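You operate a simulated robot arm through the tools that you are given. There is no shell and no other tool. Be economical: measure what you need, move in short steps, check, and stop when the job is done.

You are at the controls of a simulated two-armed robot. One attempt, no reset.

TASK
Fetch the bottle from the top of the packing bench and stand it on the counter under the slat wall. Then put the humidity card on the top of the packing bench away on the brush shelf. Then take the number block on the counter under the bin rack and put it away on the top of the far table. Then put the sponge on the foam mat beside the dryer away on the open counter at the end of the slat wall. Keep to this order. Set down upright: bottle, sponge.

It is judged by the outcome, as a careful person would: the job done as asked, and still so three seconds after it is handed in. It fails if anything else is knocked over, pushed out of place, dropped, spilled or broken.

THE ROBOT
Two 6-joint arms with two-finger grippers on one trunk, on a base that drives. Base frame: it is fixed to the floor where the robot stands at the start and does not move with it; the origin is under the middle of the robot, x ahead of it, y to its left, z up; the surface under the hand at the start is at about z = 900. Units: mm, rad, N and s.
The left shoulder is at the start at [30, 178, 1038], the right one opposite. With the tool pointing down near the work surface each hand reaches from about 380 to 840 mm from the robot's upright axis, wherever it stands, measured 20 degrees to its own side. Places, roughly: bottle [500, 0, 1000]; brush shelf (19x29 cm) [-3000, -1840, 1140]; counter under the slat wall [-3900, -1700, 900]; humidity card [750, 0, 1000]; number block [-6000, -1750, 1000]; open counter at the end of the slat wall [-5100, -1700, 900]; sponge (5x4x5 cm) [-7200, -1500, 900]; top of the far table [-5900, 2600, 1000]. Payload 2.54 kg a hand.
Tool frame (each hand has its own): the origin (TCP) lies between the finger pads and is the grasp point; the fingertips stand 30 mm ahead of it; z points along the fingers, y is the line along which they close. Largest opening 116 mm; the body of the gripper starts 95 mm behind the TCP.
Orientation is that of the tool frame in the base frame, as a unit quaternion [x, y, z, w]. With the fingers straight down and closing along the base's y, the tool's x points along the base's -x, its y along +y and its z along -z.

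THE INTERFACE
- The arms move only by the tool send_rows. It takes "left_increments", "right_increments" or both (then of equal length, played together; a hand with none holds still); each is a list of rows, each a list of 7 numbers: the gripper command, from -1 (shut) to 1 (fully open), values between in proportion, then the shift along the tool's x, y, z in units of 200 mm (1.0 is 200 mm), then the turn, a rotation vector about the tool's x, y, z in units of 60 degrees (1.0 is 60 degrees). In form: [[fingers, dx, dy, dz, ax, ay, az], ...]. A call has 1 to 8 rows; each row is the pose to reach, as a shift and turn from the pose commanded when the call began, along the tool's axes at that moment. A call with a number of a shift or a turn outside -1 to 1 is refused whole. Rows are played at 5 a second. More than 50 mm and 0.15 rad between two rows, or a gripper value outside its range, and nothing of the call is played. A pose out of reach is approached as far as the arm can. The call stops where the force on the tool passes 40 N (or 10 N more than at its start, if that is more) or the arm is blocked; 0.2 s more then pass. Each finger travels about 153 mm/s and halts on what it meets, pressing with about 27 N; the grip force reading is that of the motor and also rises with nothing between the fingers. The clock runs only during rows and for 0.2 s after the last one: add rows that repeat a pose to give the fingers time. It gives the time, the measured TCP pose, the force on the tool (base axes), the opening and the grip force at its end, in the units of the frame above (readings bear some noise), with the torque about the TCP (base axes, N m) and any sound that the robot's microphone picked up, and new pictures: "pictures" is both (left out), scene, wrist or none (wrist: the cameras of the hands that moved).
- Cameras (640 x 400 px; columns grow to the right, rows downward): "scene" is now at [49, 7.9, 1769.8]; the picture's right is [0.07, -1.00, 0.00], its down [-0.75, -0.05, -0.65] and it looks along [0.65, 0.05, -0.76] (base axes); focal length 283 px, centre (320, 200). "left" rides on the left gripper at [69, 15, -122] in its tool frame; the picture's right is [-0.21, 0.98, 0.00], its down [-0.83, -0.18, -0.53] and it looks along [-0.52, -0.12, 0.85] (tool axes); focal length 251 px, centre (320, 200). "right" rides on the right gripper at [69, -15, -122] in its tool frame; the picture's right is [0.21, 0.98, 0.00], its down [-0.83, 0.18, -0.53] and it looks along [-0.52, 0.11, 0.85] (tool axes); focal length 251 px, centre (320, 200). There is no depth. A picture from a camera that has moved, and an enlarged one, comes with that camera's place and axes in the base frame and with its lens. The place of the scene camera against the robot may be out by one fixed shift of up to 12 mm in any direction.
- lift_body(by): slides the trunk up (or, below 0, down) by that many mm; the arms and the scene camera ride with it, the base frame stays. It gives what a move gives, with no picture.
- steer(legs): drives the robot by 1 to 6 legs, each [ahead, left, turn to the left] in mm, mm and rad, along the robot's own axes; the way and the turn of a leg run together, so that a leg with both is an arc; at most 1500 mm and 3.142 rad a leg. The arms and the cameras ride along, it lands a little off, and it stops where it bumps. It gives what a move gives, and a new picture of the scene camera.
- aim_head(pan, tilt): turns the head with the scene camera to pan (to the left, within 2.496 rad either way) and tilt (down, from -0.506 to 1.204), counted from straight ahead of the robot. It gives what a move gives, and a new picture of the scene camera.
- inspect(camera, box): a new picture of the part [left, top, right, bottom] of that camera's present view, enlarged. No time passes.
- sign_off(): hands the job in; it is judged then, once.

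Work in short steps. Places have to be worked out from the pictures, the camera data and where the tool is seen: move nearer, look again, correct. Check each grasp and each placing, and mend what went wrong. You have 165 turns and 260 pictures in all, those below and enlarged ones among them. Open the grippers and draw the arms clear of the work before you hand the job in, unless the task says otherwise; then end with one line.

The tools are called after "Call:" as a command line: name --argument value ..., lists and objects as JSON in quotes. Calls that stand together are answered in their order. send_rows: Moves the arms, as the interface text tells. Its arguments: {"type":"object","properties":{"left_increments":{"type":"array"},"right_increments":{"type":"array"},"pictures":{"type":"string","enum":["both","scene","wrist","none"]}},"required":[]} The other tools are called the same way: lift_body (by) slides the trunk up or down; steer (legs) drives the base; aim_head (pan, tilt) turns the head that bears the scene camera; inspect (camera, box) takes an enlarged picture of a part of a camera's view; sign_off () hands the job in.

At the start:

```text
clock: 0.0
left_tcp_pos: [458.5, 254.2, 1128.0]
left_tcp_rot: [-0.001, 1.0, 0.0, 0.0]
left_contact_force: [-1.0, 0.6, 0.8]
left_torque: [-0.02, -0.01, 0.04]
left_finger_gap: 115.7
left_finger_force: 0.0
right_tcp_pos: [542.2, -179.0, 1121.5]
right_tcp_rot: [0.0, 1.0, 0.0, 0.0]
right_contact_force: [-0.2, -0.5, -0.2]
right_torque: [0.02, 0.0, 0.01]
right_finger_gap: 115.9
right_finger_force: 0.0
trunk travel left (down, up): [-250.0, 290.0]
robot x, y, heading: [-3.5, -1.4, 0.004]
head pan, tilt: [0.072, 0.857]
```

scene: 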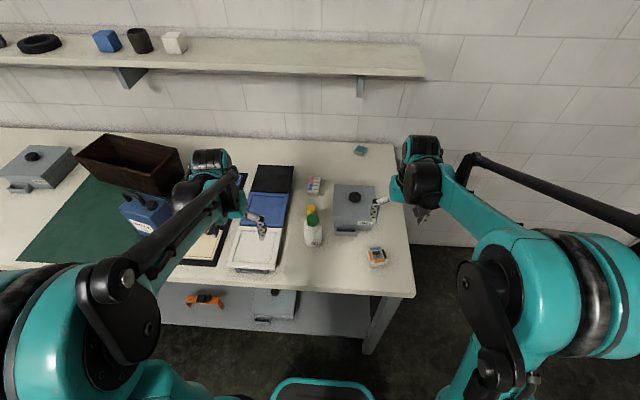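
right: 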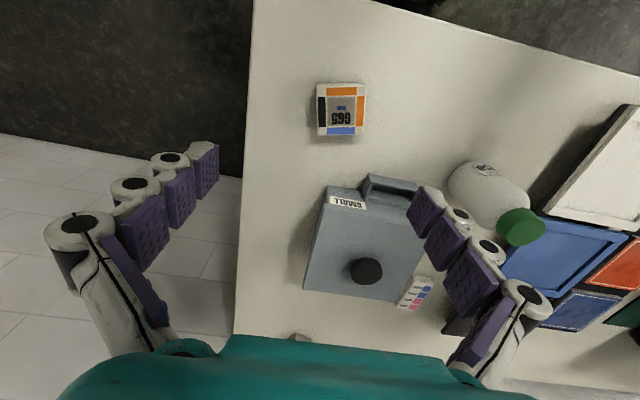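
left: 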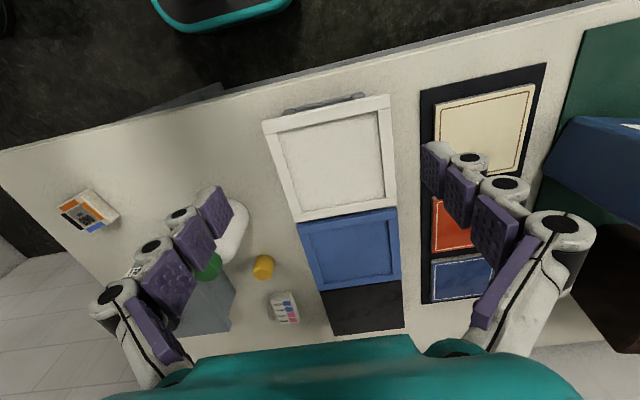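

The bottle looks like the white one with the green cap near the middle of the bench; I take an enlarged look.

Call:
inspect --camera "scene" --box '[220, 130, 420, 280]'

Call:
inspect --camera "left" --box '[40, 150, 340, 350]'

```text
2.67 times, centred on (320, 205) of scene
camera zoom: at [49.0, 7.9, 1769.8], right [0.07, -1.0, 0.0], down [-0.75, -0.05, -0.65], along [0.65, 0.05, -0.76], focal length 754 px, centre (320, 187)
```

zoom: 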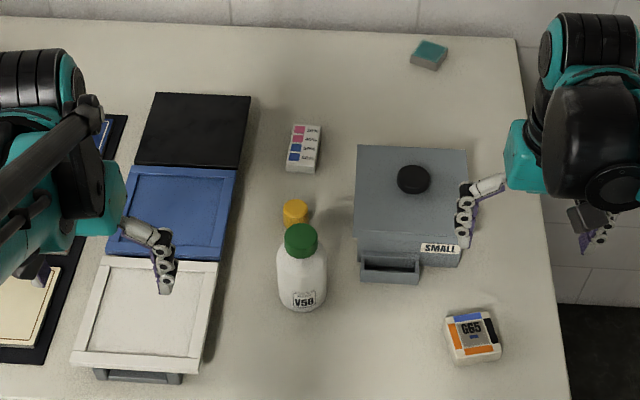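

```text
2.00 times, centred on (190, 250) of left
camera zoom: at [389.8, 268.7, 1249.7], right [0.21, 0.98, 0.0], down [0.83, -0.18, 0.53], along [0.52, -0.12, -0.85], focal length 503 px, centre (580, 100)
```

zoom: 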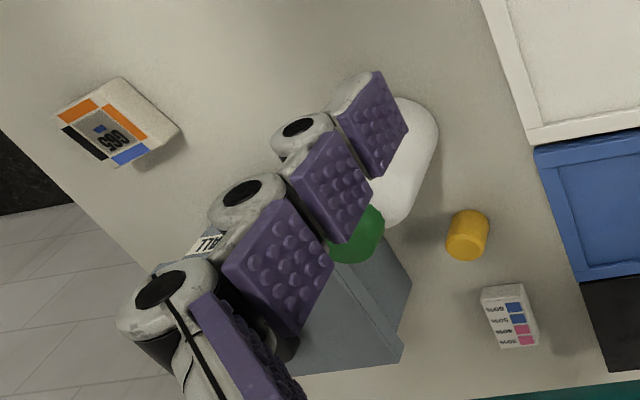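

From the two views the bottle triangulates to about (592, 73), cap top z≈1026 on a bench top at z≈900. The card is the small one with pink/blue patches behind it. I move the left hand above the bottle.

Call:
send_rows --left_increments '[[0.6, -0.13, -0.18, 0, 0, 0, 0], [0.6, -0.26, -0.36, 0, 0, 0, 0], [0.6, -0.39, -0.54, 0, 0, 0, 0], [0.6, -0.52, -0.72, 0, 0, 0, 0], [0.6, -0.66, -0.9, 0, 0, 0, 0], [0.6, -0.66, -0.9, 0, 0, 0, 0]]'

```text
clock: 1.4
left_tcp_pos: [591.4, 72.5, 1132.0]
left_tcp_rot: [0.0, 1.0, 0.0, 0.001]
left_contact_force: [-1.2, -0.1, 0.2]
left_torque: [-0.03, -0.03, 0.01]
left_finger_gap: 92.7
left_finger_force: 0.1
right_tcp_pos: [542.4, -177.7, 1120.9]
right_tcp_rot: [0.0, 1.0, 0.0, 0.0]
right_contact_force: [-0.4, -0.3, -0.9]
right_torque: [-0.01, -0.02, -0.02]
right_finger_gap: 116.1
right_finger_force: 0.1
trunk travel left (down, up): [-250.0, 290.0]
robot x, y, heading: [-0.0, 0.7, 0.002]
head pan, tilt: [0.072, 0.857]
camera scene: at [47.6, 8.8, 1769.8], right [0.07, -1.0, 0.0], down [-0.75, -0.05, -0.66], along [0.65, 0.05, -0.76], focal length 283 px, centre (320, 200)
camera left: at [522.0, 88.1, 1253.6], right [0.21, 0.98, 0.0], down [0.82, -0.18, 0.54], along [0.52, -0.12, -0.84], focal length 251 px, centre (320, 200)
```

scene: 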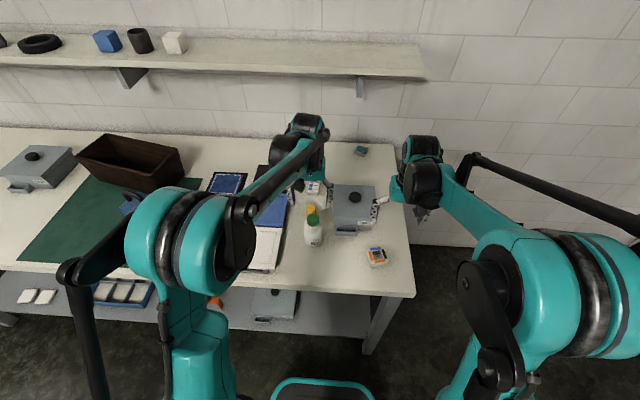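
left: 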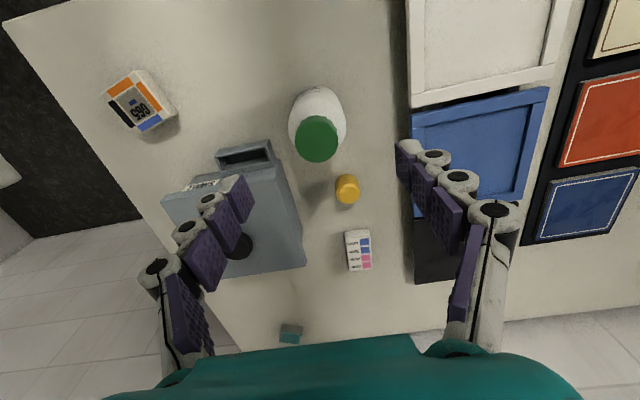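

The bottle lies nearly below the tool axis, at about (597, 70), with clearance to the grey box. I descend in steps to grasp height with 90 mm opening.

Call:
send_rows --left_increments '[[0.6, -0.03, -0.015, 0.2, 0, 0, 0], [0.6, -0.03, -0.015, 0.4, 0, 0, 0], [0.6, -0.03, -0.015, 0.55, 0, 0, 0], [0.6, -0.03, -0.015, 0.7, 0, 0, 0], [0.6, -0.03, -0.015, 0.8, 0, 0, 0], [0.6, -0.03, -0.015, 0.8, 0, 0, 0]]'

```text
clock: 2.8
left_tcp_pos: [596.8, 72.3, 967.8]
left_tcp_rot: [0.0, 1.0, 0.0, 0.001]
left_contact_force: [0.0, 1.5, 0.0]
left_torque: [0.02, -0.01, -0.01]
left_finger_gap: 92.7
left_finger_force: 0.1
right_tcp_pos: [542.4, -178.5, 1120.9]
right_tcp_rot: [0.0, 1.0, 0.0, 0.0]
right_contact_force: [-0.2, 0.1, -0.6]
right_torque: [0.01, -0.03, 0.01]
right_finger_gap: 116.1
right_finger_force: 0.1
trunk travel left (down, up): [-250.0, 290.0]
robot x, y, heading: [-1.7, -1.4, 0.0]
head pan, tilt: [0.072, 0.857]
camera scene: at [48.7, 7.9, 1769.8], right [0.07, -1.0, 0.0], down [-0.75, -0.05, -0.65], along [0.65, 0.05, -0.76], focal length 283 px, centre (320, 200)
camera left: at [527.5, 86.9, 1090.5], right [0.21, 0.98, 0.0], down [0.83, -0.18, 0.53], along [0.52, -0.12, -0.84], focal length 251 px, centre (320, 200)
```

scene: 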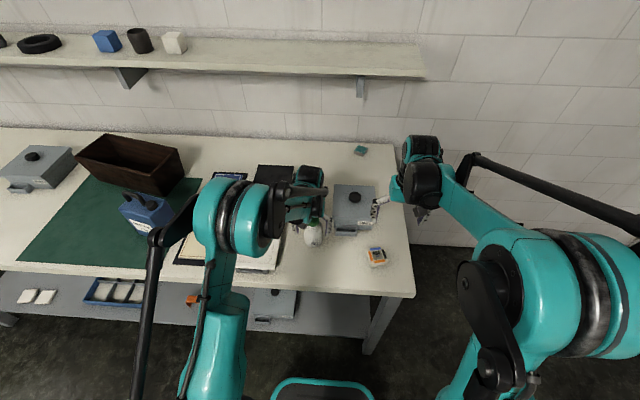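
left: 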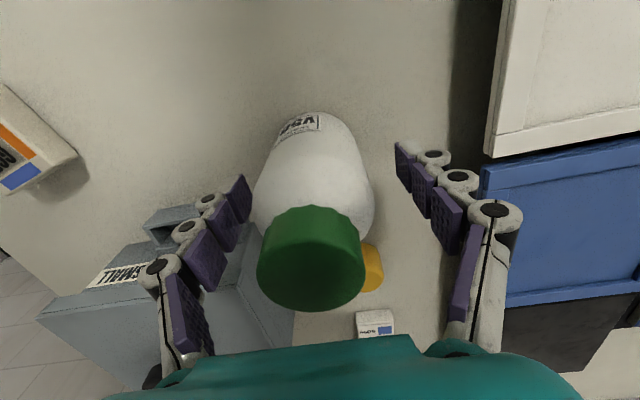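

Bottle is centred between the fingers. I lower 12 mm more and close.

Call:
send_rows --left_increments '[[0.6, 0, -0.01, 0.06, 0, 0, 0], [0.6, 0, -0.01, 0.06, 0, 0, 0], [-0.1, 0, -0.01, 0.06, 0, 0, 0], [-1, 0, -0.01, 0.06, 0, 0, 0], [-1, 0, -0.01, 0.06, 0, 0, 0], [-1, 0, -0.01, 0.06, 0, 0, 0]]' --pictures "wrist"

```text
clock: 4.2
left_tcp_pos: [596.5, 68.8, 955.9]
left_tcp_rot: [-0.001, 1.0, -0.001, 0.001]
left_contact_force: [-1.0, 0.2, 1.4]
left_torque: [-0.05, 0.03, -0.03]
left_finger_gap: 62.3
left_finger_force: 26.9
right_tcp_pos: [542.6, -179.4, 1122.3]
right_tcp_rot: [-0.001, 1.0, 0.0, 0.001]
right_contact_force: [0.2, -0.4, -0.2]
right_torque: [-0.01, -0.03, 0.0]
right_finger_gap: 116.0
right_finger_force: 0.0
trunk travel left (down, up): [-250.0, 290.0]
robot x, y, heading: [0.0, -1.1, -0.001]
head pan, tilt: [0.072, 0.857]
camera left: at [526.7, 83.7, 1078.3], right [0.21, 0.98, 0.0], down [0.83, -0.18, 0.53], along [0.52, -0.12, -0.84], focal length 251 px, centre (320, 200)
```

left: 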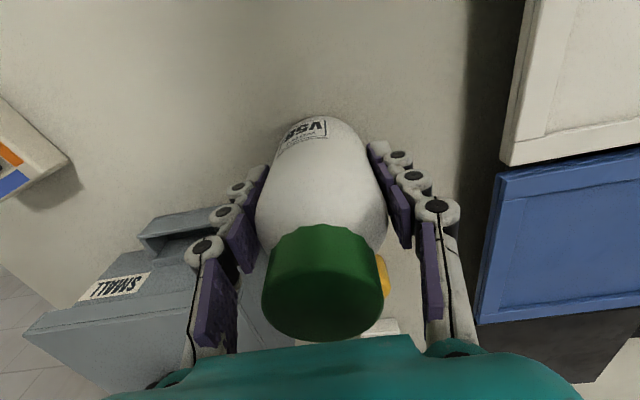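

The bottle is held at 62 mm. I lift it straight up.

Call:
send_rows --left_increments '[[-1, 0, 0, -0.1, 0, 0, 0], [-1, 0, 0, -0.3, 0, 0, 0], [-1, 0, 0, -0.5, 0, 0, 0], [-1, 0, 0, -0.7, 0, 0, 0], [-1, 0, 0, -0.9, 0, 0, 0], [-1, 0, 0, -0.9, 0, 0, 0]]' --pictures "scene"

```text
clock: 5.6
left_tcp_pos: [597.5, 69.9, 1136.0]
left_tcp_rot: [0.001, 1.0, 0.001, 0.0]
left_contact_force: [1.2, -0.4, -1.9]
left_torque: [0.0, -0.01, 0.02]
left_finger_gap: 62.2
left_finger_force: 27.2
right_tcp_pos: [543.6, -177.4, 1121.6]
right_tcp_rot: [0.001, 1.0, 0.0, 0.0]
right_contact_force: [0.3, 0.4, 0.0]
right_torque: [0.01, 0.0, 0.01]
right_finger_gap: 116.0
right_finger_force: 0.0
trunk travel left (down, up): [-250.0, 290.0]
robot x, y, heading: [3.6, 0.2, -0.002]
head pan, tilt: [0.072, 0.857]
camera scene: at [50.1, 8.0, 1769.7], right [0.07, -1.0, 0.0], down [-0.75, -0.05, -0.65], along [0.65, 0.05, -0.76], focal length 283 px, centre (320, 200)
```

scene: 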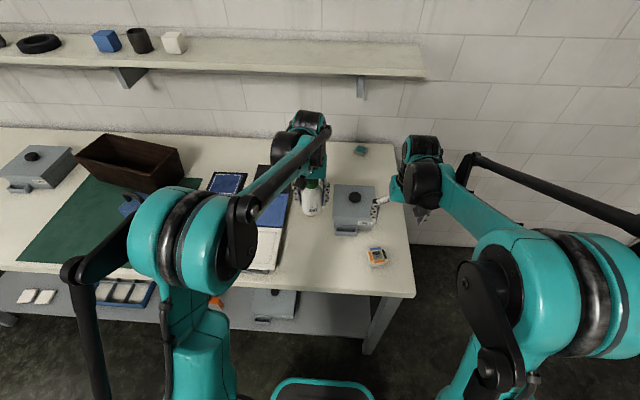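

Bottle held. I back off from the bench, then look around behind with the head.

Call:
steer --legs '[[-600, 0, 0]]'

Call:
aim_head --pan -2.3 --tilt 0.35

Call:
aim_head --pan 2.4 --tilt 0.35

```text
clock: 9.0
left_tcp_pos: [-1.1, 73.3, 1134.9]
left_tcp_rot: [-0.01, 1.0, 0.0, 0.001]
left_contact_force: [-0.5, -0.4, -1.6]
left_torque: [0.02, 0.01, 0.01]
left_finger_gap: 62.2
left_finger_force: 26.9
right_tcp_pos: [-50.6, -174.1, 1121.2]
right_tcp_rot: [-0.01, 1.0, 0.0, 0.0]
right_contact_force: [-0.4, -1.3, 0.7]
right_torque: [-0.01, -0.03, 0.01]
right_finger_gap: 116.1
right_finger_force: 0.0
trunk travel left (down, up): [-250.0, 290.0]
robot x, y, heading: [-596.8, -7.6, 0.016]
head pan, tilt: [0.072, 0.857]
camera scene: at [-547.7, 3.1, 1769.8], right [0.09, -1.0, 0.0], down [-0.75, -0.07, -0.65], along [0.65, 0.06, -0.76], focal length 283 px, centre (320, 200)
```

scene: 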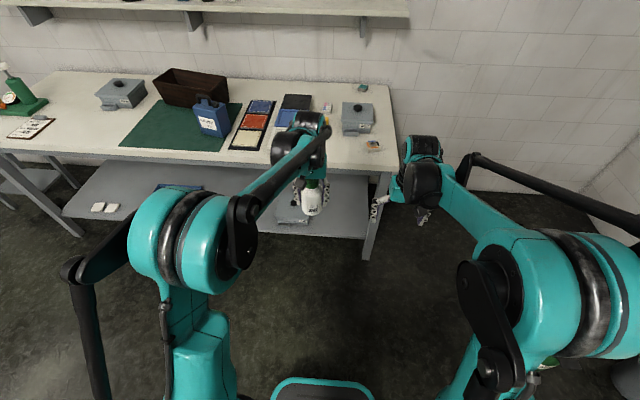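

```text
clock: 11.2
left_tcp_pos: [-0.7, 74.8, 1135.5]
left_tcp_rot: [-0.009, 1.0, -0.001, 0.0]
left_contact_force: [-0.3, -0.5, -1.5]
left_torque: [-0.01, 0.0, -0.01]
left_finger_gap: 62.2
left_finger_force: 26.8
right_tcp_pos: [-51.3, -173.1, 1120.6]
right_tcp_rot: [-0.01, 1.0, 0.0, 0.0]
right_contact_force: [-0.4, -0.3, 0.4]
right_torque: [0.06, 0.02, -0.01]
right_finger_gap: 116.2
right_finger_force: 0.1
trunk travel left (down, up): [-250.0, 290.0]
robot x, y, heading: [-597.1, -5.6, 0.02]
head pan, tilt: [-2.3, 0.351]
camera scene: at [-685.2, -74.5, 1814.0], right [-0.76, 0.65, 0.0], down [0.22, 0.26, -0.94], along [-0.61, -0.71, -0.34], focal length 283 px, centre (320, 200)
```

scene: 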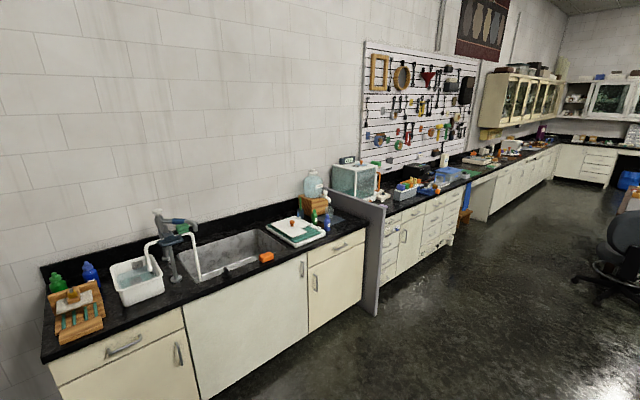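

```text
clock: 14.9
left_tcp_pos: [-1.8, 75.5, 1135.7]
left_tcp_rot: [-0.009, 1.0, -0.001, 0.0]
left_contact_force: [-0.4, -0.4, -2.2]
left_torque: [-0.01, 0.03, 0.0]
left_finger_gap: 61.9
left_finger_force: 26.5
right_tcp_pos: [-51.8, -173.6, 1121.3]
right_tcp_rot: [-0.009, 1.0, -0.001, 0.0]
right_contact_force: [-0.1, -0.4, -0.1]
right_torque: [0.03, 0.0, 0.04]
right_finger_gap: 115.9
right_finger_force: 0.0
trunk travel left (down, up): [-250.0, 290.0]
robot x, y, heading: [-597.0, -10.6, 0.018]
head pan, tilt: [2.4, 0.351]
camera scene: at [-694.3, 57.7, 1814.0], right [0.66, 0.75, 0.0], down [0.26, -0.23, -0.94], along [-0.7, 0.62, -0.34], focal length 283 px, centre (320, 200)
```

scene: 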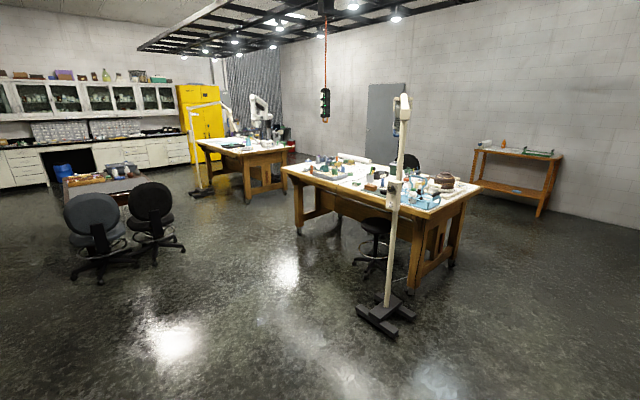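

The counters run along the wall at y≈-1500…-2100. I turn right to face that wall and sidestep toward the slat wall at x≈-3900.

Call:
steer --legs '[[0, 0, -1.589], [450, 0, 0], [0, -1500, 0], [0, -1500, 0], [0, -250, 0]]'

Call:
aim_head --pan 0 --tilt 0.5

```text
clock: 37.1
left_tcp_pos: [-3793.7, -1066.9, 1133.8]
left_tcp_rot: [0.719, 0.695, -0.001, 0.001]
left_contact_force: [0.3, -0.2, -1.7]
left_torque: [-0.01, 0.01, -0.02]
left_finger_gap: 62.1
left_finger_force: 26.7
right_tcp_pos: [-4040.2, -1005.3, 1121.1]
right_tcp_rot: [0.719, 0.695, -0.001, -0.001]
right_contact_force: [0.7, -0.8, -0.3]
right_torque: [0.02, -0.02, 0.0]
right_finger_gap: 116.0
right_finger_force: 0.1
trunk travel left (down, up): [-250.0, 290.0]
robot x, y, heading: [-3840.7, -467.5, -1.607]
head pan, tilt: [2.4, 0.351]
stopped in leg 5: the robot was blocked; the commanded pose is now the measured one
camera scene: at [-3774.3, -370.7, 1814.1], right [0.71, -0.7, 0.0], down [-0.24, -0.24, -0.94], along [0.66, 0.67, -0.34], focal length 283 px, centre (320, 200)
```

scene: 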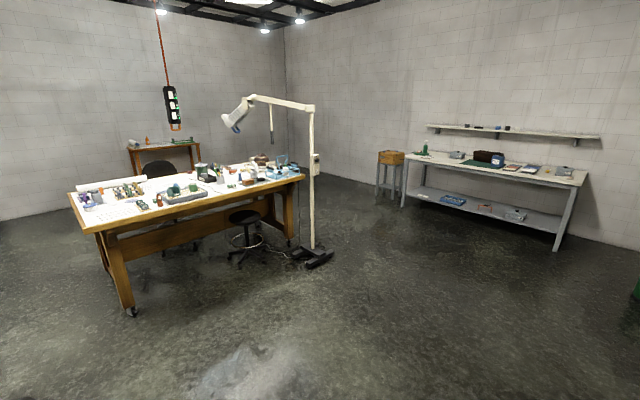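

```text
clock: 39.3
left_tcp_pos: [-3792.9, -1066.6, 1134.0]
left_tcp_rot: [0.72, 0.694, -0.001, 0.001]
left_contact_force: [0.6, -0.2, -1.7]
left_torque: [0.01, 0.0, -0.03]
left_finger_gap: 62.1
left_finger_force: 26.9
right_tcp_pos: [-4038.6, -1004.4, 1121.8]
right_tcp_rot: [0.72, 0.694, 0.0, 0.0]
right_contact_force: [-0.5, -0.1, 0.0]
right_torque: [-0.02, -0.02, -0.02]
right_finger_gap: 116.2
right_finger_force: 0.1
trunk travel left (down, up): [-250.0, 290.0]
robot x, y, heading: [-3841.1, -464.5, -1.609]
head pan, tilt: [0.0, 0.499]
camera scene: at [-3842.6, -527.2, 1800.3], right [-1.0, 0.04, 0.0], down [0.02, 0.48, -0.88], along [-0.03, -0.88, -0.48], focal length 283 px, centre (320, 200)
```

scene: 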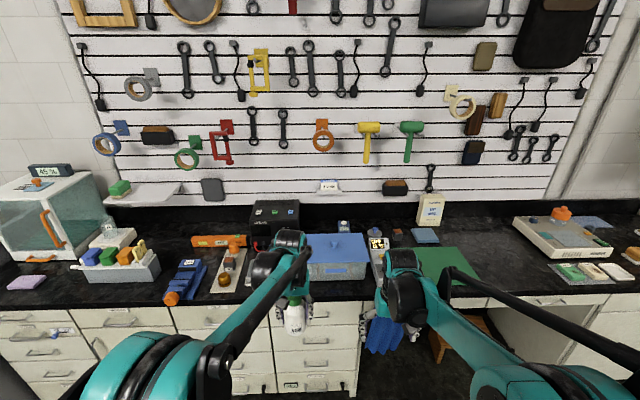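

The robot was blocked by something on its right; I look there and take a closer look at the counter.

Call:
inspect --camera "scene" --box '[60, 180, 540, 330]'

Call:
aim_head --pan -1.6 --tilt 0.7

```text
1.33 times, centred on (300, 255) of scene
camera zoom: at [-3842.6, -527.2, 1800.3], right [-1.0, 0.04, 0.0], down [0.02, 0.48, -0.88], along [-0.03, -0.88, -0.48], focal length 377 px, centre (347, 127)
```

zoom: 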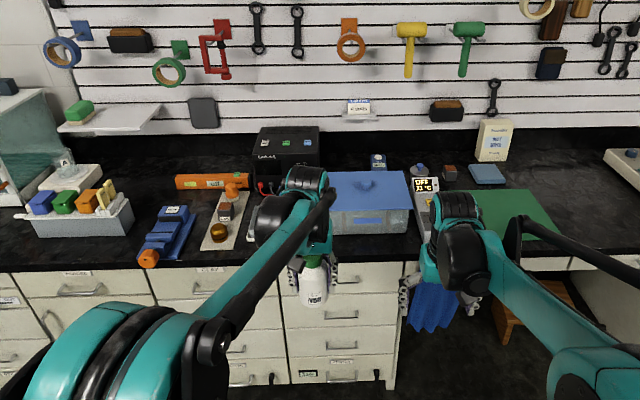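

```text
clock: 40.9
left_tcp_pos: [-3794.2, -1066.6, 1135.4]
left_tcp_rot: [0.72, 0.694, 0.0, 0.001]
left_contact_force: [-0.4, 0.1, -1.4]
left_torque: [0.02, 0.05, 0.0]
left_finger_gap: 62.1
left_finger_force: 26.9
right_tcp_pos: [-4038.5, -1005.2, 1122.5]
right_tcp_rot: [0.72, 0.694, 0.0, 0.0]
right_contact_force: [-0.3, -0.5, 0.1]
right_torque: [0.01, -0.01, -0.01]
right_finger_gap: 116.2
right_finger_force: 0.0
trunk travel left (down, up): [-250.0, 290.0]
robot x, y, heading: [-3841.5, -469.5, -1.603]
head pan, tilt: [-1.6, 0.7]
camera scene: at [-3924.1, -430.7, 1782.6], right [0.07, 1.0, 0.0], down [0.64, -0.04, -0.77], along [-0.76, 0.05, -0.64], focal length 283 px, centre (320, 200)
```

scene: 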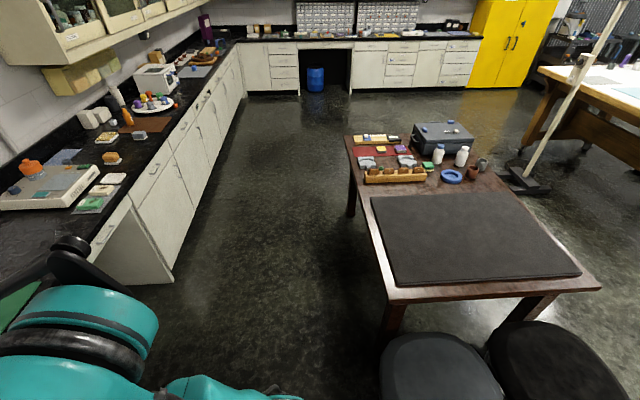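

Chairs are at the right; I move forward away from them, toward the counter, and look down at it.

Call:
steer --legs '[[220, 0, 0.03]]'

Call:
aim_head --pan 0 --tilt 0.75

```text
clock: 42.6
left_tcp_pos: [-3779.4, -1286.0, 1135.9]
left_tcp_rot: [0.709, 0.705, 0.0, 0.0]
left_contact_force: [-0.6, 0.6, -1.4]
left_torque: [0.02, 0.0, 0.01]
left_finger_gap: 62.3
left_finger_force: 26.8
right_tcp_pos: [-4027.0, -1231.3, 1121.4]
right_tcp_rot: [0.709, 0.706, 0.0, 0.001]
right_contact_force: [0.8, 0.2, 0.5]
right_torque: [0.04, -0.01, 0.0]
right_finger_gap: 115.9
right_finger_force: 0.1
trunk travel left (down, up): [-250.0, 290.0]
robot x, y, heading: [-3849.9, -687.3, -1.571]
head pan, tilt: [-1.6, 0.7]
camera scene: at [-3929.7, -654.2, 1782.6], right [0.04, 1.0, 0.0], down [0.64, -0.02, -0.77], along [-0.76, 0.03, -0.64], focal length 283 px, centre (320, 200)
```

scene: 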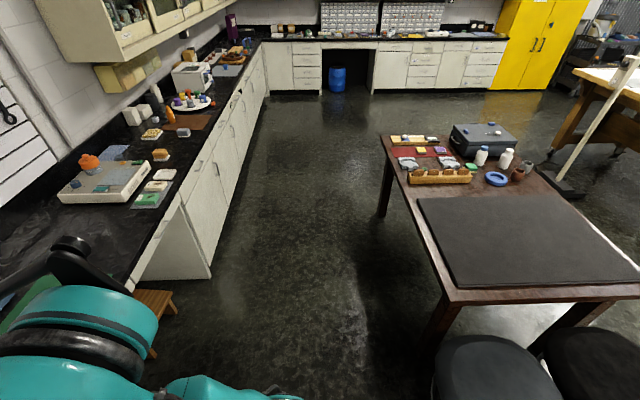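

```text
clock: 44.3
left_tcp_pos: [-3779.9, -1284.6, 1135.6]
left_tcp_rot: [0.709, 0.705, -0.001, 0.001]
left_contact_force: [0.8, 0.0, -1.1]
left_torque: [-0.02, -0.03, -0.03]
left_finger_gap: 62.0
left_finger_force: 26.7
right_tcp_pos: [-4026.6, -1230.2, 1122.5]
right_tcp_rot: [0.709, 0.705, 0.0, -0.001]
right_contact_force: [-0.1, -0.6, -0.8]
right_torque: [0.01, 0.0, 0.01]
right_finger_gap: 115.9
right_finger_force: 0.0
trunk travel left (down, up): [-250.0, 290.0]
robot x, y, heading: [-3847.0, -690.7, -1.579]
head pan, tilt: [0.0, 0.75]
camera scene: at [-3845.4, -738.8, 1778.3], right [-1.0, 0.01, 0.0], down [0.0, 0.68, -0.73], along [0.0, -0.73, -0.68], focal length 283 px, centre (320, 200)
```

scene: 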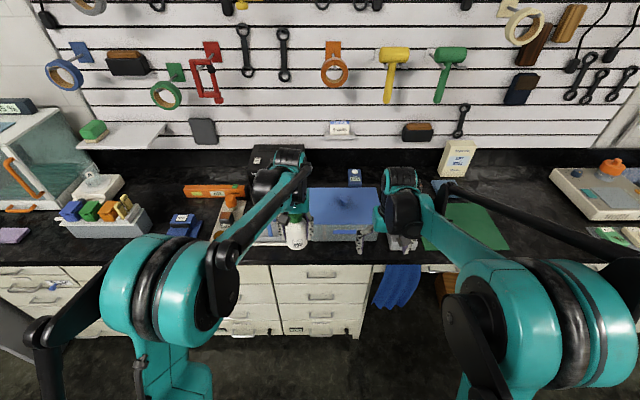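

I check the wrist cameras for free counter space.

Call:
inspect --camera "right" --box '[0, 0, 640, 400]'

Call:
inspect --camera "scene" --box '[50, 120, 370, 320]'

Call:
inspect --camera "scene" --box '[320, 120, 640, 320]'

```text
1.00 times, centred on (320, 200) of right (not enlarged: the box is as wide or as high as the picture)
camera zoom: at [-4041.1, -1162.1, 1243.0], right [0.98, 0.21, 0.0], down [0.18, -0.83, 0.53], along [0.11, -0.52, -0.85], focal length 251 px, centre (320, 200)
```

zoom: 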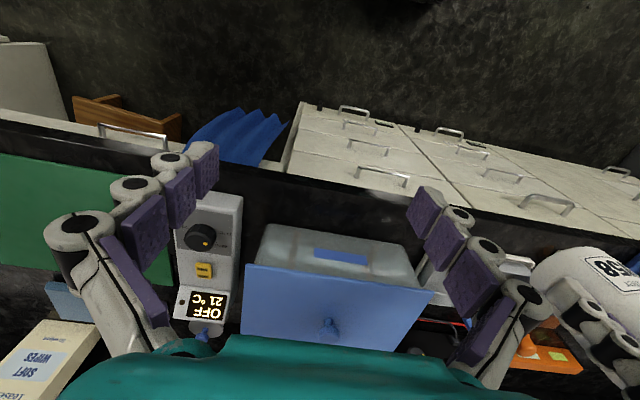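

```text
2.00 times, centred on (210, 220) of scene
camera zoom: at [-3845.4, -738.8, 1778.3], right [-1.0, 0.01, 0.0], down [0.0, 0.68, -0.73], along [0.0, -0.73, -0.68], focal length 565 px, centre (540, 160)
```

zoom: 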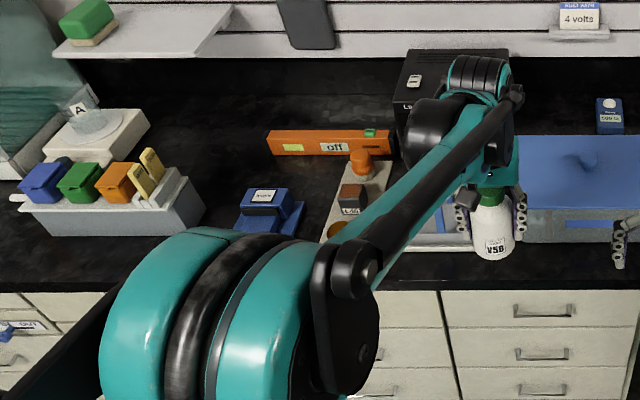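

```text
2.00 times, centred on (480, 220) of scene
camera zoom: at [-3845.4, -738.8, 1778.3], right [-1.0, 0.01, 0.0], down [0.0, 0.68, -0.73], along [0.0, -0.73, -0.68], focal length 565 px, centre (0, 160)
```

zoom: 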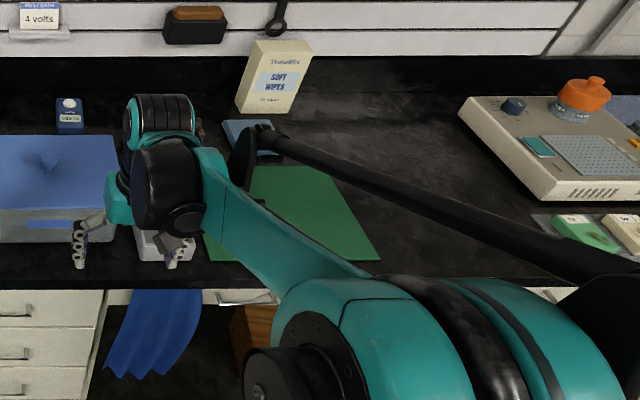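

A clear patch lies behind the blue-lidded tub around (-3873, -1770), between the black power supply and the small blue cup. I raise the trunk 100 mm, shift right and move in for a closer look.

Call:
lift_body --by 100

Call:
steer --legs '[[0, -170, 0.008], [270, 0, 0]]'

Call:
inspect --camera "left" --box '[0, 0, 640, 400]'

```text
clock: 45.6
left_tcp_pos: [-3778.7, -1286.0, 1234.2]
left_tcp_rot: [0.709, 0.705, -0.001, 0.0]
left_contact_force: [-0.2, -1.0, -1.9]
left_torque: [0.02, 0.0, 0.02]
left_finger_gap: 62.1
left_finger_force: 26.7
right_tcp_pos: [-4027.0, -1230.1, 1220.2]
right_tcp_rot: [0.709, 0.705, 0.0, -0.001]
right_contact_force: [-1.2, -0.5, -0.5]
right_torque: [0.01, 0.0, -0.02]
right_finger_gap: 116.0
right_finger_force: 0.0
trunk travel left (down, up): [-350.0, 190.0]
robot x, y, heading: [-3844.8, -689.3, -1.575]
head pan, tilt: [0.0, 0.75]
```

```text
clock: 48.6
left_tcp_pos: [-3951.5, -1552.9, 1236.2]
left_tcp_rot: [0.711, 0.704, -0.001, 0.0]
left_contact_force: [0.3, -0.4, -2.3]
left_torque: [0.03, -0.02, -0.02]
left_finger_gap: 62.2
left_finger_force: 27.4
right_tcp_pos: [-4198.3, -1496.2, 1221.5]
right_tcp_rot: [0.71, 0.705, -0.001, 0.001]
right_contact_force: [-0.1, 0.2, 0.0]
right_torque: [-0.02, 0.0, -0.01]
right_finger_gap: 116.0
right_finger_force: 0.0
trunk travel left (down, up): [-350.0, 190.0]
robot x, y, heading: [-4014.8, -955.0, -1.582]
head pan, tilt: [0.0, 0.75]
camera scene: at [-4015.5, -1006.0, 1878.3], right [-1.0, 0.01, 0.0], down [0.01, 0.68, -0.73], along [-0.01, -0.73, -0.68], focal length 283 px, centre (320, 200)
```

scene: 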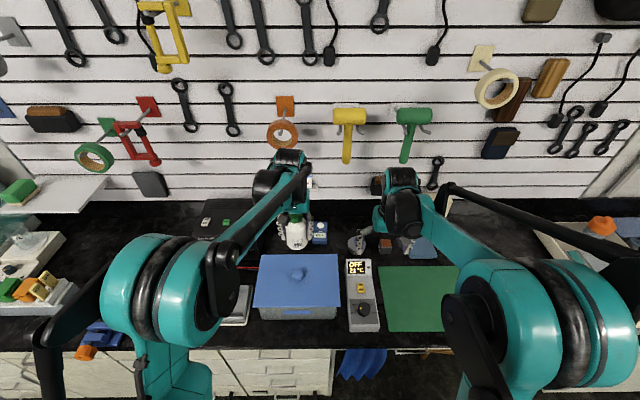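

```text
1.00 times, centred on (320, 200) of left (not enlarged: the box is as wide or as high as the picture)
camera zoom: at [-3936.1, -1483.4, 1357.5], right [0.97, -0.22, 0.0], down [-0.19, -0.82, 0.53], along [-0.12, -0.52, -0.85], focal length 251 px, centre (320, 200)
```

zoom: 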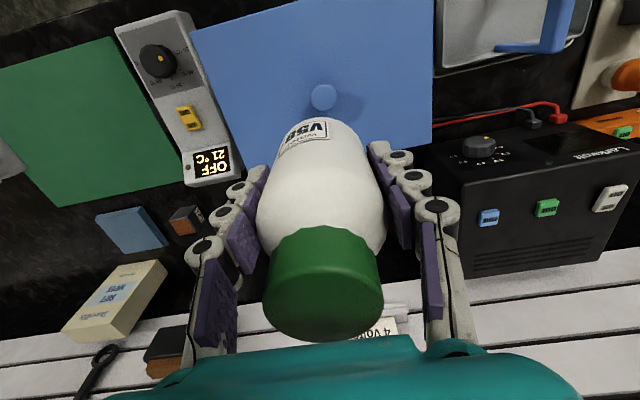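

There's a clear patch beyond the tub lid. I move the bottle over (-3887, -1745) at present height.

Call:
send_rows --left_increments '[[-1, -0.2, 0.07, 0, 0, 0, 0], [-1, -0.4, 0.14, 0, 0, 0, 0], [-1, -0.6, 0.21, 0, 0, 0, 0], [-1, -0.8, 0.28, 0, 0, 0, 0], [-1, -0.96, 0.33, 0, 0, 0, 0], [-1, -0.96, 0.33, 0, 0, 0, 0]]'

```text
clock: 50.0
left_tcp_pos: [-3889.0, -1723.9, 1244.0]
left_tcp_rot: [0.71, 0.704, -0.004, 0.005]
left_contact_force: [0.0, 0.1, -1.0]
left_torque: [0.02, 0.01, 0.0]
left_finger_gap: 61.8
left_finger_force: 26.8
left hand out of reach, approached as far as the arm can: row 5, 6
right_tcp_pos: [-4199.7, -1478.4, 1229.0]
right_tcp_rot: [0.71, 0.704, -0.005, 0.005]
right_contact_force: [0.1, -0.2, 0.5]
right_torque: [0.01, -0.01, -0.01]
right_finger_gap: 116.1
right_finger_force: 0.1
trunk travel left (down, up): [-350.0, 190.0]
robot x, y, heading: [-4018.1, -954.3, -1.583]
head pan, tilt: [0.0, 0.75]
camera scene: at [-4016.6, -979.1, 1879.1], right [-1.0, 0.01, 0.0], down [0.01, 0.67, -0.74], along [-0.01, -0.74, -0.67], focal length 283 px, centre (320, 200)
camera left: at [-3873.3, -1653.9, 1364.4], right [0.97, -0.22, 0.0], down [-0.19, -0.82, 0.55], along [-0.12, -0.53, -0.84], focal length 251 px, centre (320, 200)
```

scene: 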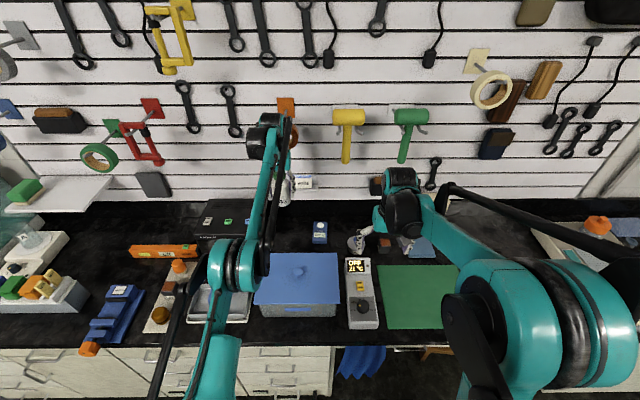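
left: 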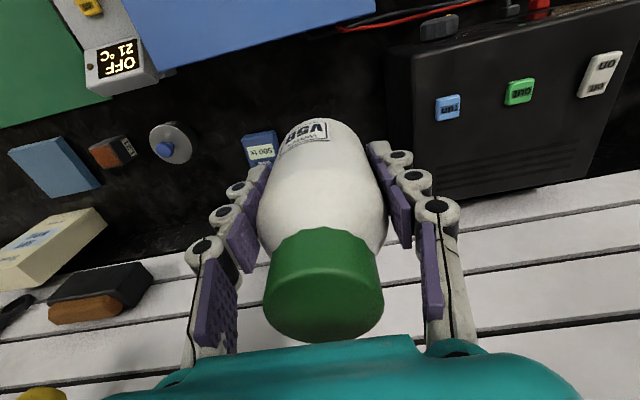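

The hand is at the edge of its reach. I drive 60 mm ahead, lower the trunk back, and then fine-tune.

Call:
steer --legs '[[60, 0, 0.01]]'

Call:
send_rows --left_increments '[[-1, 0.2, 0, 0, 0, 0, 0], [-1, 0.27, 0, 0, 0, 0, 0], [-1, 0.27, 0, 0, 0, 0, 0]]' --pictures "none"

Call:
lift_body --by -80

```text
clock: 50.9
left_tcp_pos: [-3863.8, -1763.4, 1233.7]
left_tcp_rot: [0.705, 0.709, 0.007, -0.006]
left_contact_force: [-0.8, 0.0, -2.3]
left_torque: [-0.01, 0.01, 0.02]
left_finger_gap: 62.0
left_finger_force: 26.4
right_tcp_pos: [-4188.3, -1526.3, 1222.2]
right_tcp_rot: [0.706, 0.708, -0.001, -0.001]
right_contact_force: [-0.3, -0.4, 0.2]
right_torque: [0.0, -0.07, -0.03]
right_finger_gap: 115.9
right_finger_force: 0.2
trunk travel left (down, up): [-350.0, 190.0]
robot x, y, heading: [-4017.9, -982.5, -1.568]
head pan, tilt: [0.0, 0.75]
stopped in leg 1: the force on the tool passed its limit at 315 N (the readings are from after the stop); the commanded pose is now the measured one
camera scene: at [-4009.6, -1033.1, 1878.2], right [-1.0, 0.0, 0.0], down [0.0, 0.68, -0.73], along [0.0, -0.73, -0.68], focal length 283 px, centre (320, 200)
```

scene: 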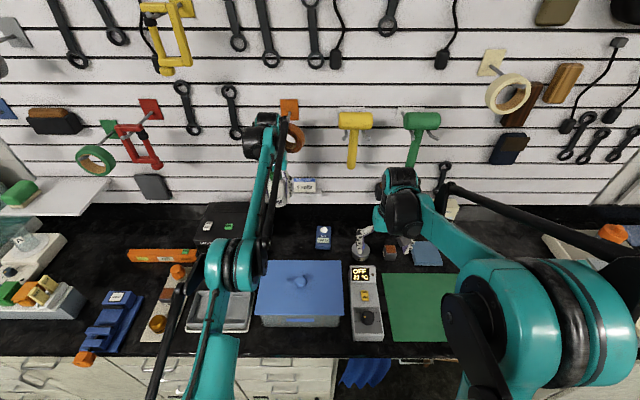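

```text
clock: 51.7
left_tcp_pos: [-3870.4, -1711.2, 1234.0]
left_tcp_rot: [0.708, 0.706, 0.008, -0.004]
left_contact_force: [0.8, -0.2, -0.8]
left_torque: [0.01, 0.03, 0.03]
left_finger_gap: 62.0
left_finger_force: 27.0
right_tcp_pos: [-4190.2, -1528.4, 1219.4]
right_tcp_rot: [0.706, 0.709, 0.0, 0.0]
right_contact_force: [0.5, 0.3, -0.6]
right_torque: [0.02, 0.01, 0.0]
right_finger_gap: 116.1
right_finger_force: 0.0
trunk travel left (down, up): [-350.0, 190.0]
robot x, y, heading: [-4015.5, -981.7, -1.57]
head pan, tilt: [0.0, 0.75]
```

```text
clock: 52.8
left_tcp_pos: [-3870.1, -1709.5, 1155.0]
left_tcp_rot: [0.708, 0.706, 0.007, -0.004]
left_contact_force: [-0.1, 0.2, -0.8]
left_torque: [0.01, 0.0, -0.02]
left_finger_gap: 62.1
left_finger_force: 27.6
right_tcp_pos: [-4191.7, -1526.3, 1141.7]
right_tcp_rot: [0.706, 0.708, 0.0, 0.001]
right_contact_force: [0.2, -0.8, -0.4]
right_torque: [-0.02, 0.01, 0.02]
right_finger_gap: 116.3
right_finger_force: 0.0
trunk travel left (down, up): [-270.0, 270.0]
robot x, y, heading: [-4013.2, -983.3, -1.571]
head pan, tilt: [0.0, 0.75]
```

A force spike stopped the drive; I check whether anything was touched and whether the bottle is still well held.

Call:
inspect --camera "left" --box '[0, 0, 640, 400]'

Call:
inspect --camera "scene" --box '[180, 60, 460, 240]'

```text
1.00 times, centred on (320, 200) of left (not enlarged: the box is as wide or as high as the picture)
camera zoom: at [-3855.6, -1642.5, 1278.4], right [0.98, -0.22, 0.0], down [-0.19, -0.83, 0.52], along [-0.11, -0.51, -0.85], focal length 251 px, centre (320, 200)
```

zoom: 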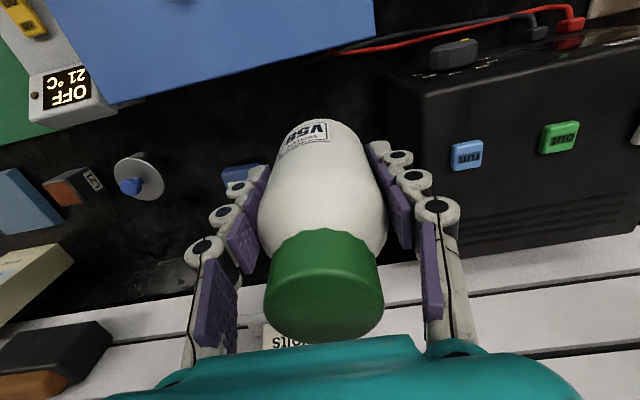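

```text
2.22 times, centred on (320, 150) of scene
camera zoom: at [-4013.5, -1033.1, 1798.5], right [-1.0, 0.0, 0.0], down [0.0, 0.68, -0.73], along [0.0, -0.73, -0.68], focal length 628 px, centre (320, 311)
```

zoom: 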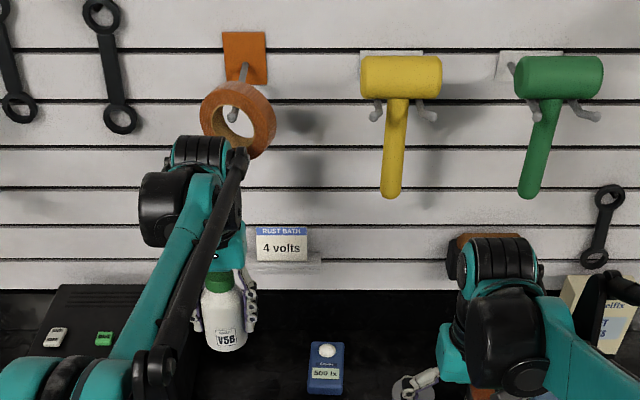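

Nothing seems displaced and the bottle sits unchanged in the hand. I shift slightly to x≈-3893 and descend to about 35 mm above the counter.

Call:
send_rows --left_increments '[[-1, -0.05, -0.115, 0, 0, 0, 0], [-1, -0.05, -0.115, 0.2, 0, 0, 0], [-1, -0.05, -0.115, 0.4, 0, 0, 0], [-1, -0.05, -0.115, 0.6, 0, 0, 0], [-1, -0.05, -0.115, 0.8, 0, 0, 0], [-1, -0.05, -0.115, 0.8, 0, 0, 0]]'

```text
clock: 54.2
left_tcp_pos: [-3892.9, -1717.2, 996.8]
left_tcp_rot: [0.708, 0.706, 0.008, -0.004]
left_contact_force: [-0.5, -0.3, -1.7]
left_torque: [0.0, 0.0, 0.04]
left_finger_gap: 61.8
left_finger_force: 27.2
right_tcp_pos: [-4191.3, -1526.7, 1142.0]
right_tcp_rot: [0.706, 0.708, 0.0, 0.001]
right_contact_force: [0.5, -0.2, 0.7]
right_torque: [0.03, 0.0, 0.0]
right_finger_gap: 116.0
right_finger_force: 0.0
trunk travel left (down, up): [-270.0, 270.0]
robot x, y, heading: [-4016.5, -986.3, -1.573]
head pan, tilt: [0.0, 0.75]
camera scene: at [-4013.6, -1032.9, 1798.4], right [-1.0, 0.0, 0.0], down [0.0, 0.68, -0.73], along [0.0, -0.73, -0.68], focal length 283 px, centre (320, 200)
camera left: at [-3877.5, -1651.8, 1120.8], right [0.98, -0.22, 0.0], down [-0.19, -0.83, 0.52], along [-0.11, -0.51, -0.85], focal length 251 px, centre (320, 200)
```

scene: 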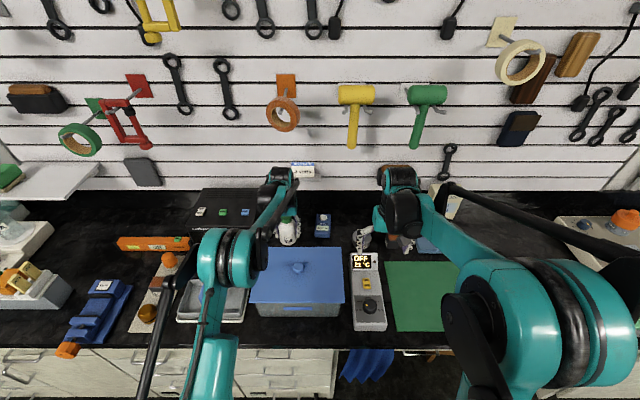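
left: 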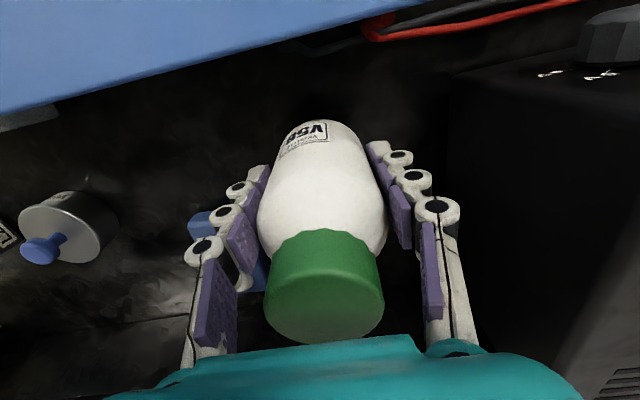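

Clear all round. I lower slowly until the base touches.

Call:
send_rows --left_increments '[[-1, 0, 0, 0.08, 0, 0, 0], [-1, 0, 0, 0.13, 0, 0, 0], [-1, 0, 0, 0.16, 0, 0, 0], [-1, 0, 0, 0.18, 0, 0, 0], [-1, 0, 0, 0.2, 0, 0, 0], [-1, 0, 0, 0.215, 0, 0, 0], [-1, 0, 0, 0.23, 0, 0, 0]]' --pictures "wrist"

```text
clock: 55.8
left_tcp_pos: [-3892.5, -1716.6, 947.2]
left_tcp_rot: [0.708, 0.706, 0.007, -0.005]
left_contact_force: [0.0, 0.4, -1.4]
left_torque: [-0.01, -0.02, -0.01]
left_finger_gap: 62.1
left_finger_force: 26.8
right_tcp_pos: [-4190.9, -1525.7, 1141.0]
right_tcp_rot: [0.706, 0.708, 0.0, 0.001]
right_contact_force: [1.1, 2.0, -0.1]
right_torque: [0.02, 0.0, -0.01]
right_finger_gap: 116.3
right_finger_force: 0.0
trunk travel left (down, up): [-270.0, 270.0]
robot x, y, heading: [-4014.5, -981.5, -1.57]
head pan, tilt: [0.0, 0.75]
camera left: at [-3877.8, -1650.4, 1071.4], right [0.98, -0.22, 0.0], down [-0.19, -0.83, 0.52], along [-0.11, -0.51, -0.85], focal length 251 px, centre (320, 200)
```

left: 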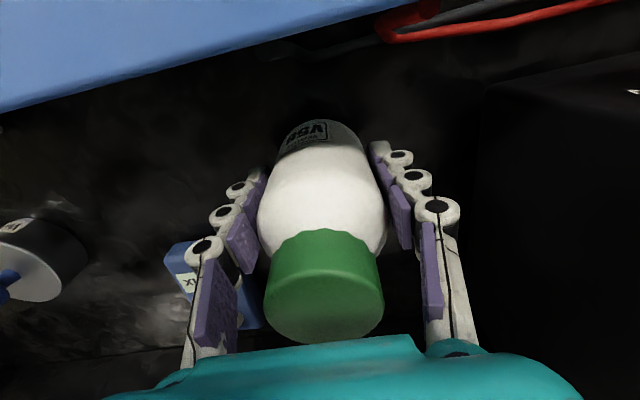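

No contact yet; continuing down in small steps.

Call:
send_rows --left_increments '[[-1, 0, 0, 0.02, 0, 0, 0], [-1, 0, 0, 0.04, 0, 0, 0], [-1, 0, 0, 0.06, 0, 0, 0], [-1, 0, 0, 0.08, 0, 0, 0], [-1, 0, 0, 0.1, 0, 0, 0], [-1, 0, 0, 0.12, 0, 0, 0], [-1, 0, 0, 0.14, 0, 0, 0], [-1, 0, 0, 0.16, 0, 0, 0]]' --pictures "wrist"

```text
clock: 57.6
left_tcp_pos: [-3893.5, -1713.4, 917.9]
left_tcp_rot: [0.708, 0.706, 0.006, -0.004]
left_contact_force: [-0.8, 1.6, 23.8]
left_torque: [-0.09, 0.02, -0.01]
left_finger_gap: 62.7
left_finger_force: 27.1
right_tcp_pos: [-4191.4, -1524.5, 1142.9]
right_tcp_rot: [0.706, 0.708, -0.001, 0.002]
right_contact_force: [-0.5, -0.1, -0.2]
right_torque: [-0.01, -0.03, 0.0]
right_finger_gap: 115.7
right_finger_force: 0.0
trunk travel left (down, up): [-270.0, 270.0]
robot x, y, heading: [-4014.1, -984.4, -1.568]
head pan, tilt: [0.0, 0.75]
camera left: at [-3878.6, -1646.8, 1041.9], right [0.98, -0.22, 0.0], down [-0.19, -0.83, 0.52], along [-0.11, -0.51, -0.85], focal length 251 px, centre (320, 200)
```

left: 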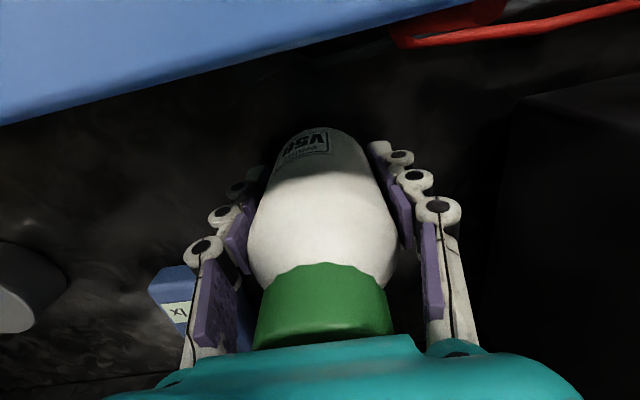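

The base is in contact (24 N up). I ease off slightly and open the fingers to about 90 mm.

Call:
send_rows --left_increments '[[-1, 0, 0, -0.01, 0, 0, 0], [-0.2, 0, 0, -0.01, 0, 0, 0], [0.2, 0, 0, -0.01, 0, 0, 0], [0.5, 0, 0, -0.01, 0, 0, 0], [0.5, 0, 0, -0.01, 0, 0, 0]]' --pictures "wrist"

```text
clock: 58.8
left_tcp_pos: [-3892.5, -1714.9, 916.5]
left_tcp_rot: [0.709, 0.706, 0.007, -0.005]
left_contact_force: [-0.5, -0.2, -0.4]
left_torque: [0.01, 0.0, -0.04]
left_finger_gap: 86.9
left_finger_force: 0.0
right_tcp_pos: [-4190.9, -1527.5, 1140.9]
right_tcp_rot: [0.706, 0.708, 0.0, 0.0]
right_contact_force: [0.0, 0.8, -0.7]
right_torque: [0.01, 0.01, -0.05]
right_finger_gap: 116.1
right_finger_force: 0.0
trunk travel left (down, up): [-270.0, 270.0]
robot x, y, heading: [-4015.2, -982.9, -1.566]
head pan, tilt: [0.0, 0.75]
camera left: at [-3878.0, -1648.9, 1041.8], right [0.98, -0.22, 0.0], down [-0.19, -0.83, 0.52], along [-0.11, -0.51, -0.85], focal length 251 px, centre (320, 200)
```

left: 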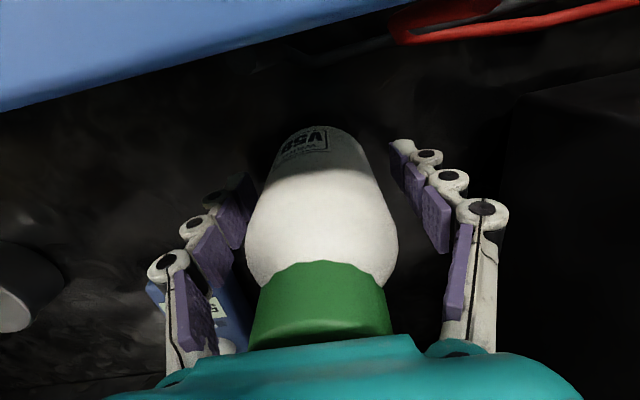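

The bottle stands free. I withdraw straight up.

Call:
send_rows --left_increments '[[0.5, 0, 0, -0.15, 0, 0, 0], [0.5, 0, 0, -0.35, 0, 0, 0], [0.5, 0, 0, -0.55, 0, 0, 0], [0.5, 0, 0, -0.75, 0, 0, 0], [0.5, 0, 0, -0.98, 0, 0, 0], [0.5, 0.2, 0, -1, 0, 0, 0], [0.5, 0.4, 0, -1, 0, 0, 0]]'

```text
clock: 60.4
left_tcp_pos: [-3892.3, -1636.1, 1121.6]
left_tcp_rot: [0.708, 0.706, 0.007, -0.005]
left_contact_force: [-0.2, 0.2, 0.3]
left_torque: [-0.03, 0.01, 0.0]
left_finger_gap: 87.0
left_finger_force: 0.1
right_tcp_pos: [-4191.1, -1525.9, 1142.0]
right_tcp_rot: [0.706, 0.708, -0.001, 0.0]
right_contact_force: [-0.4, 0.5, -0.2]
right_torque: [0.01, 0.0, -0.01]
right_finger_gap: 116.1
right_finger_force: 0.0
trunk travel left (down, up): [-270.0, 270.0]
robot x, y, heading: [-4015.9, -984.0, -1.569]
head pan, tilt: [0.0, 0.75]
camera scene: at [-4013.6, -1032.3, 1798.4], right [-1.0, 0.0, 0.0], down [0.0, 0.68, -0.73], along [0.0, -0.73, -0.68], focal length 283 px, centre (320, 200)
camera left: at [-3877.5, -1570.6, 1244.7], right [0.98, -0.22, 0.0], down [-0.19, -0.83, 0.52], along [-0.11, -0.51, -0.85], focal length 251 px, centre (320, 200)
```

scene: 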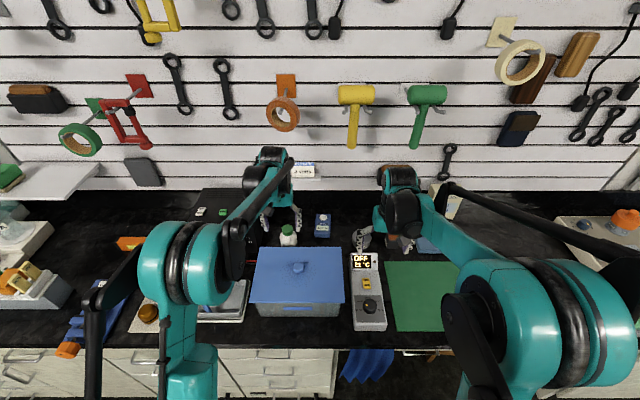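
left: 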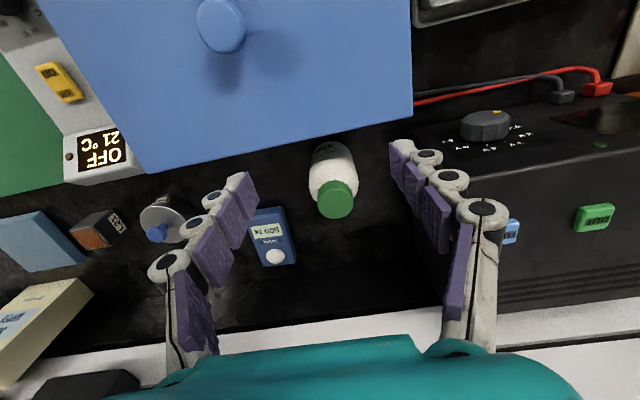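

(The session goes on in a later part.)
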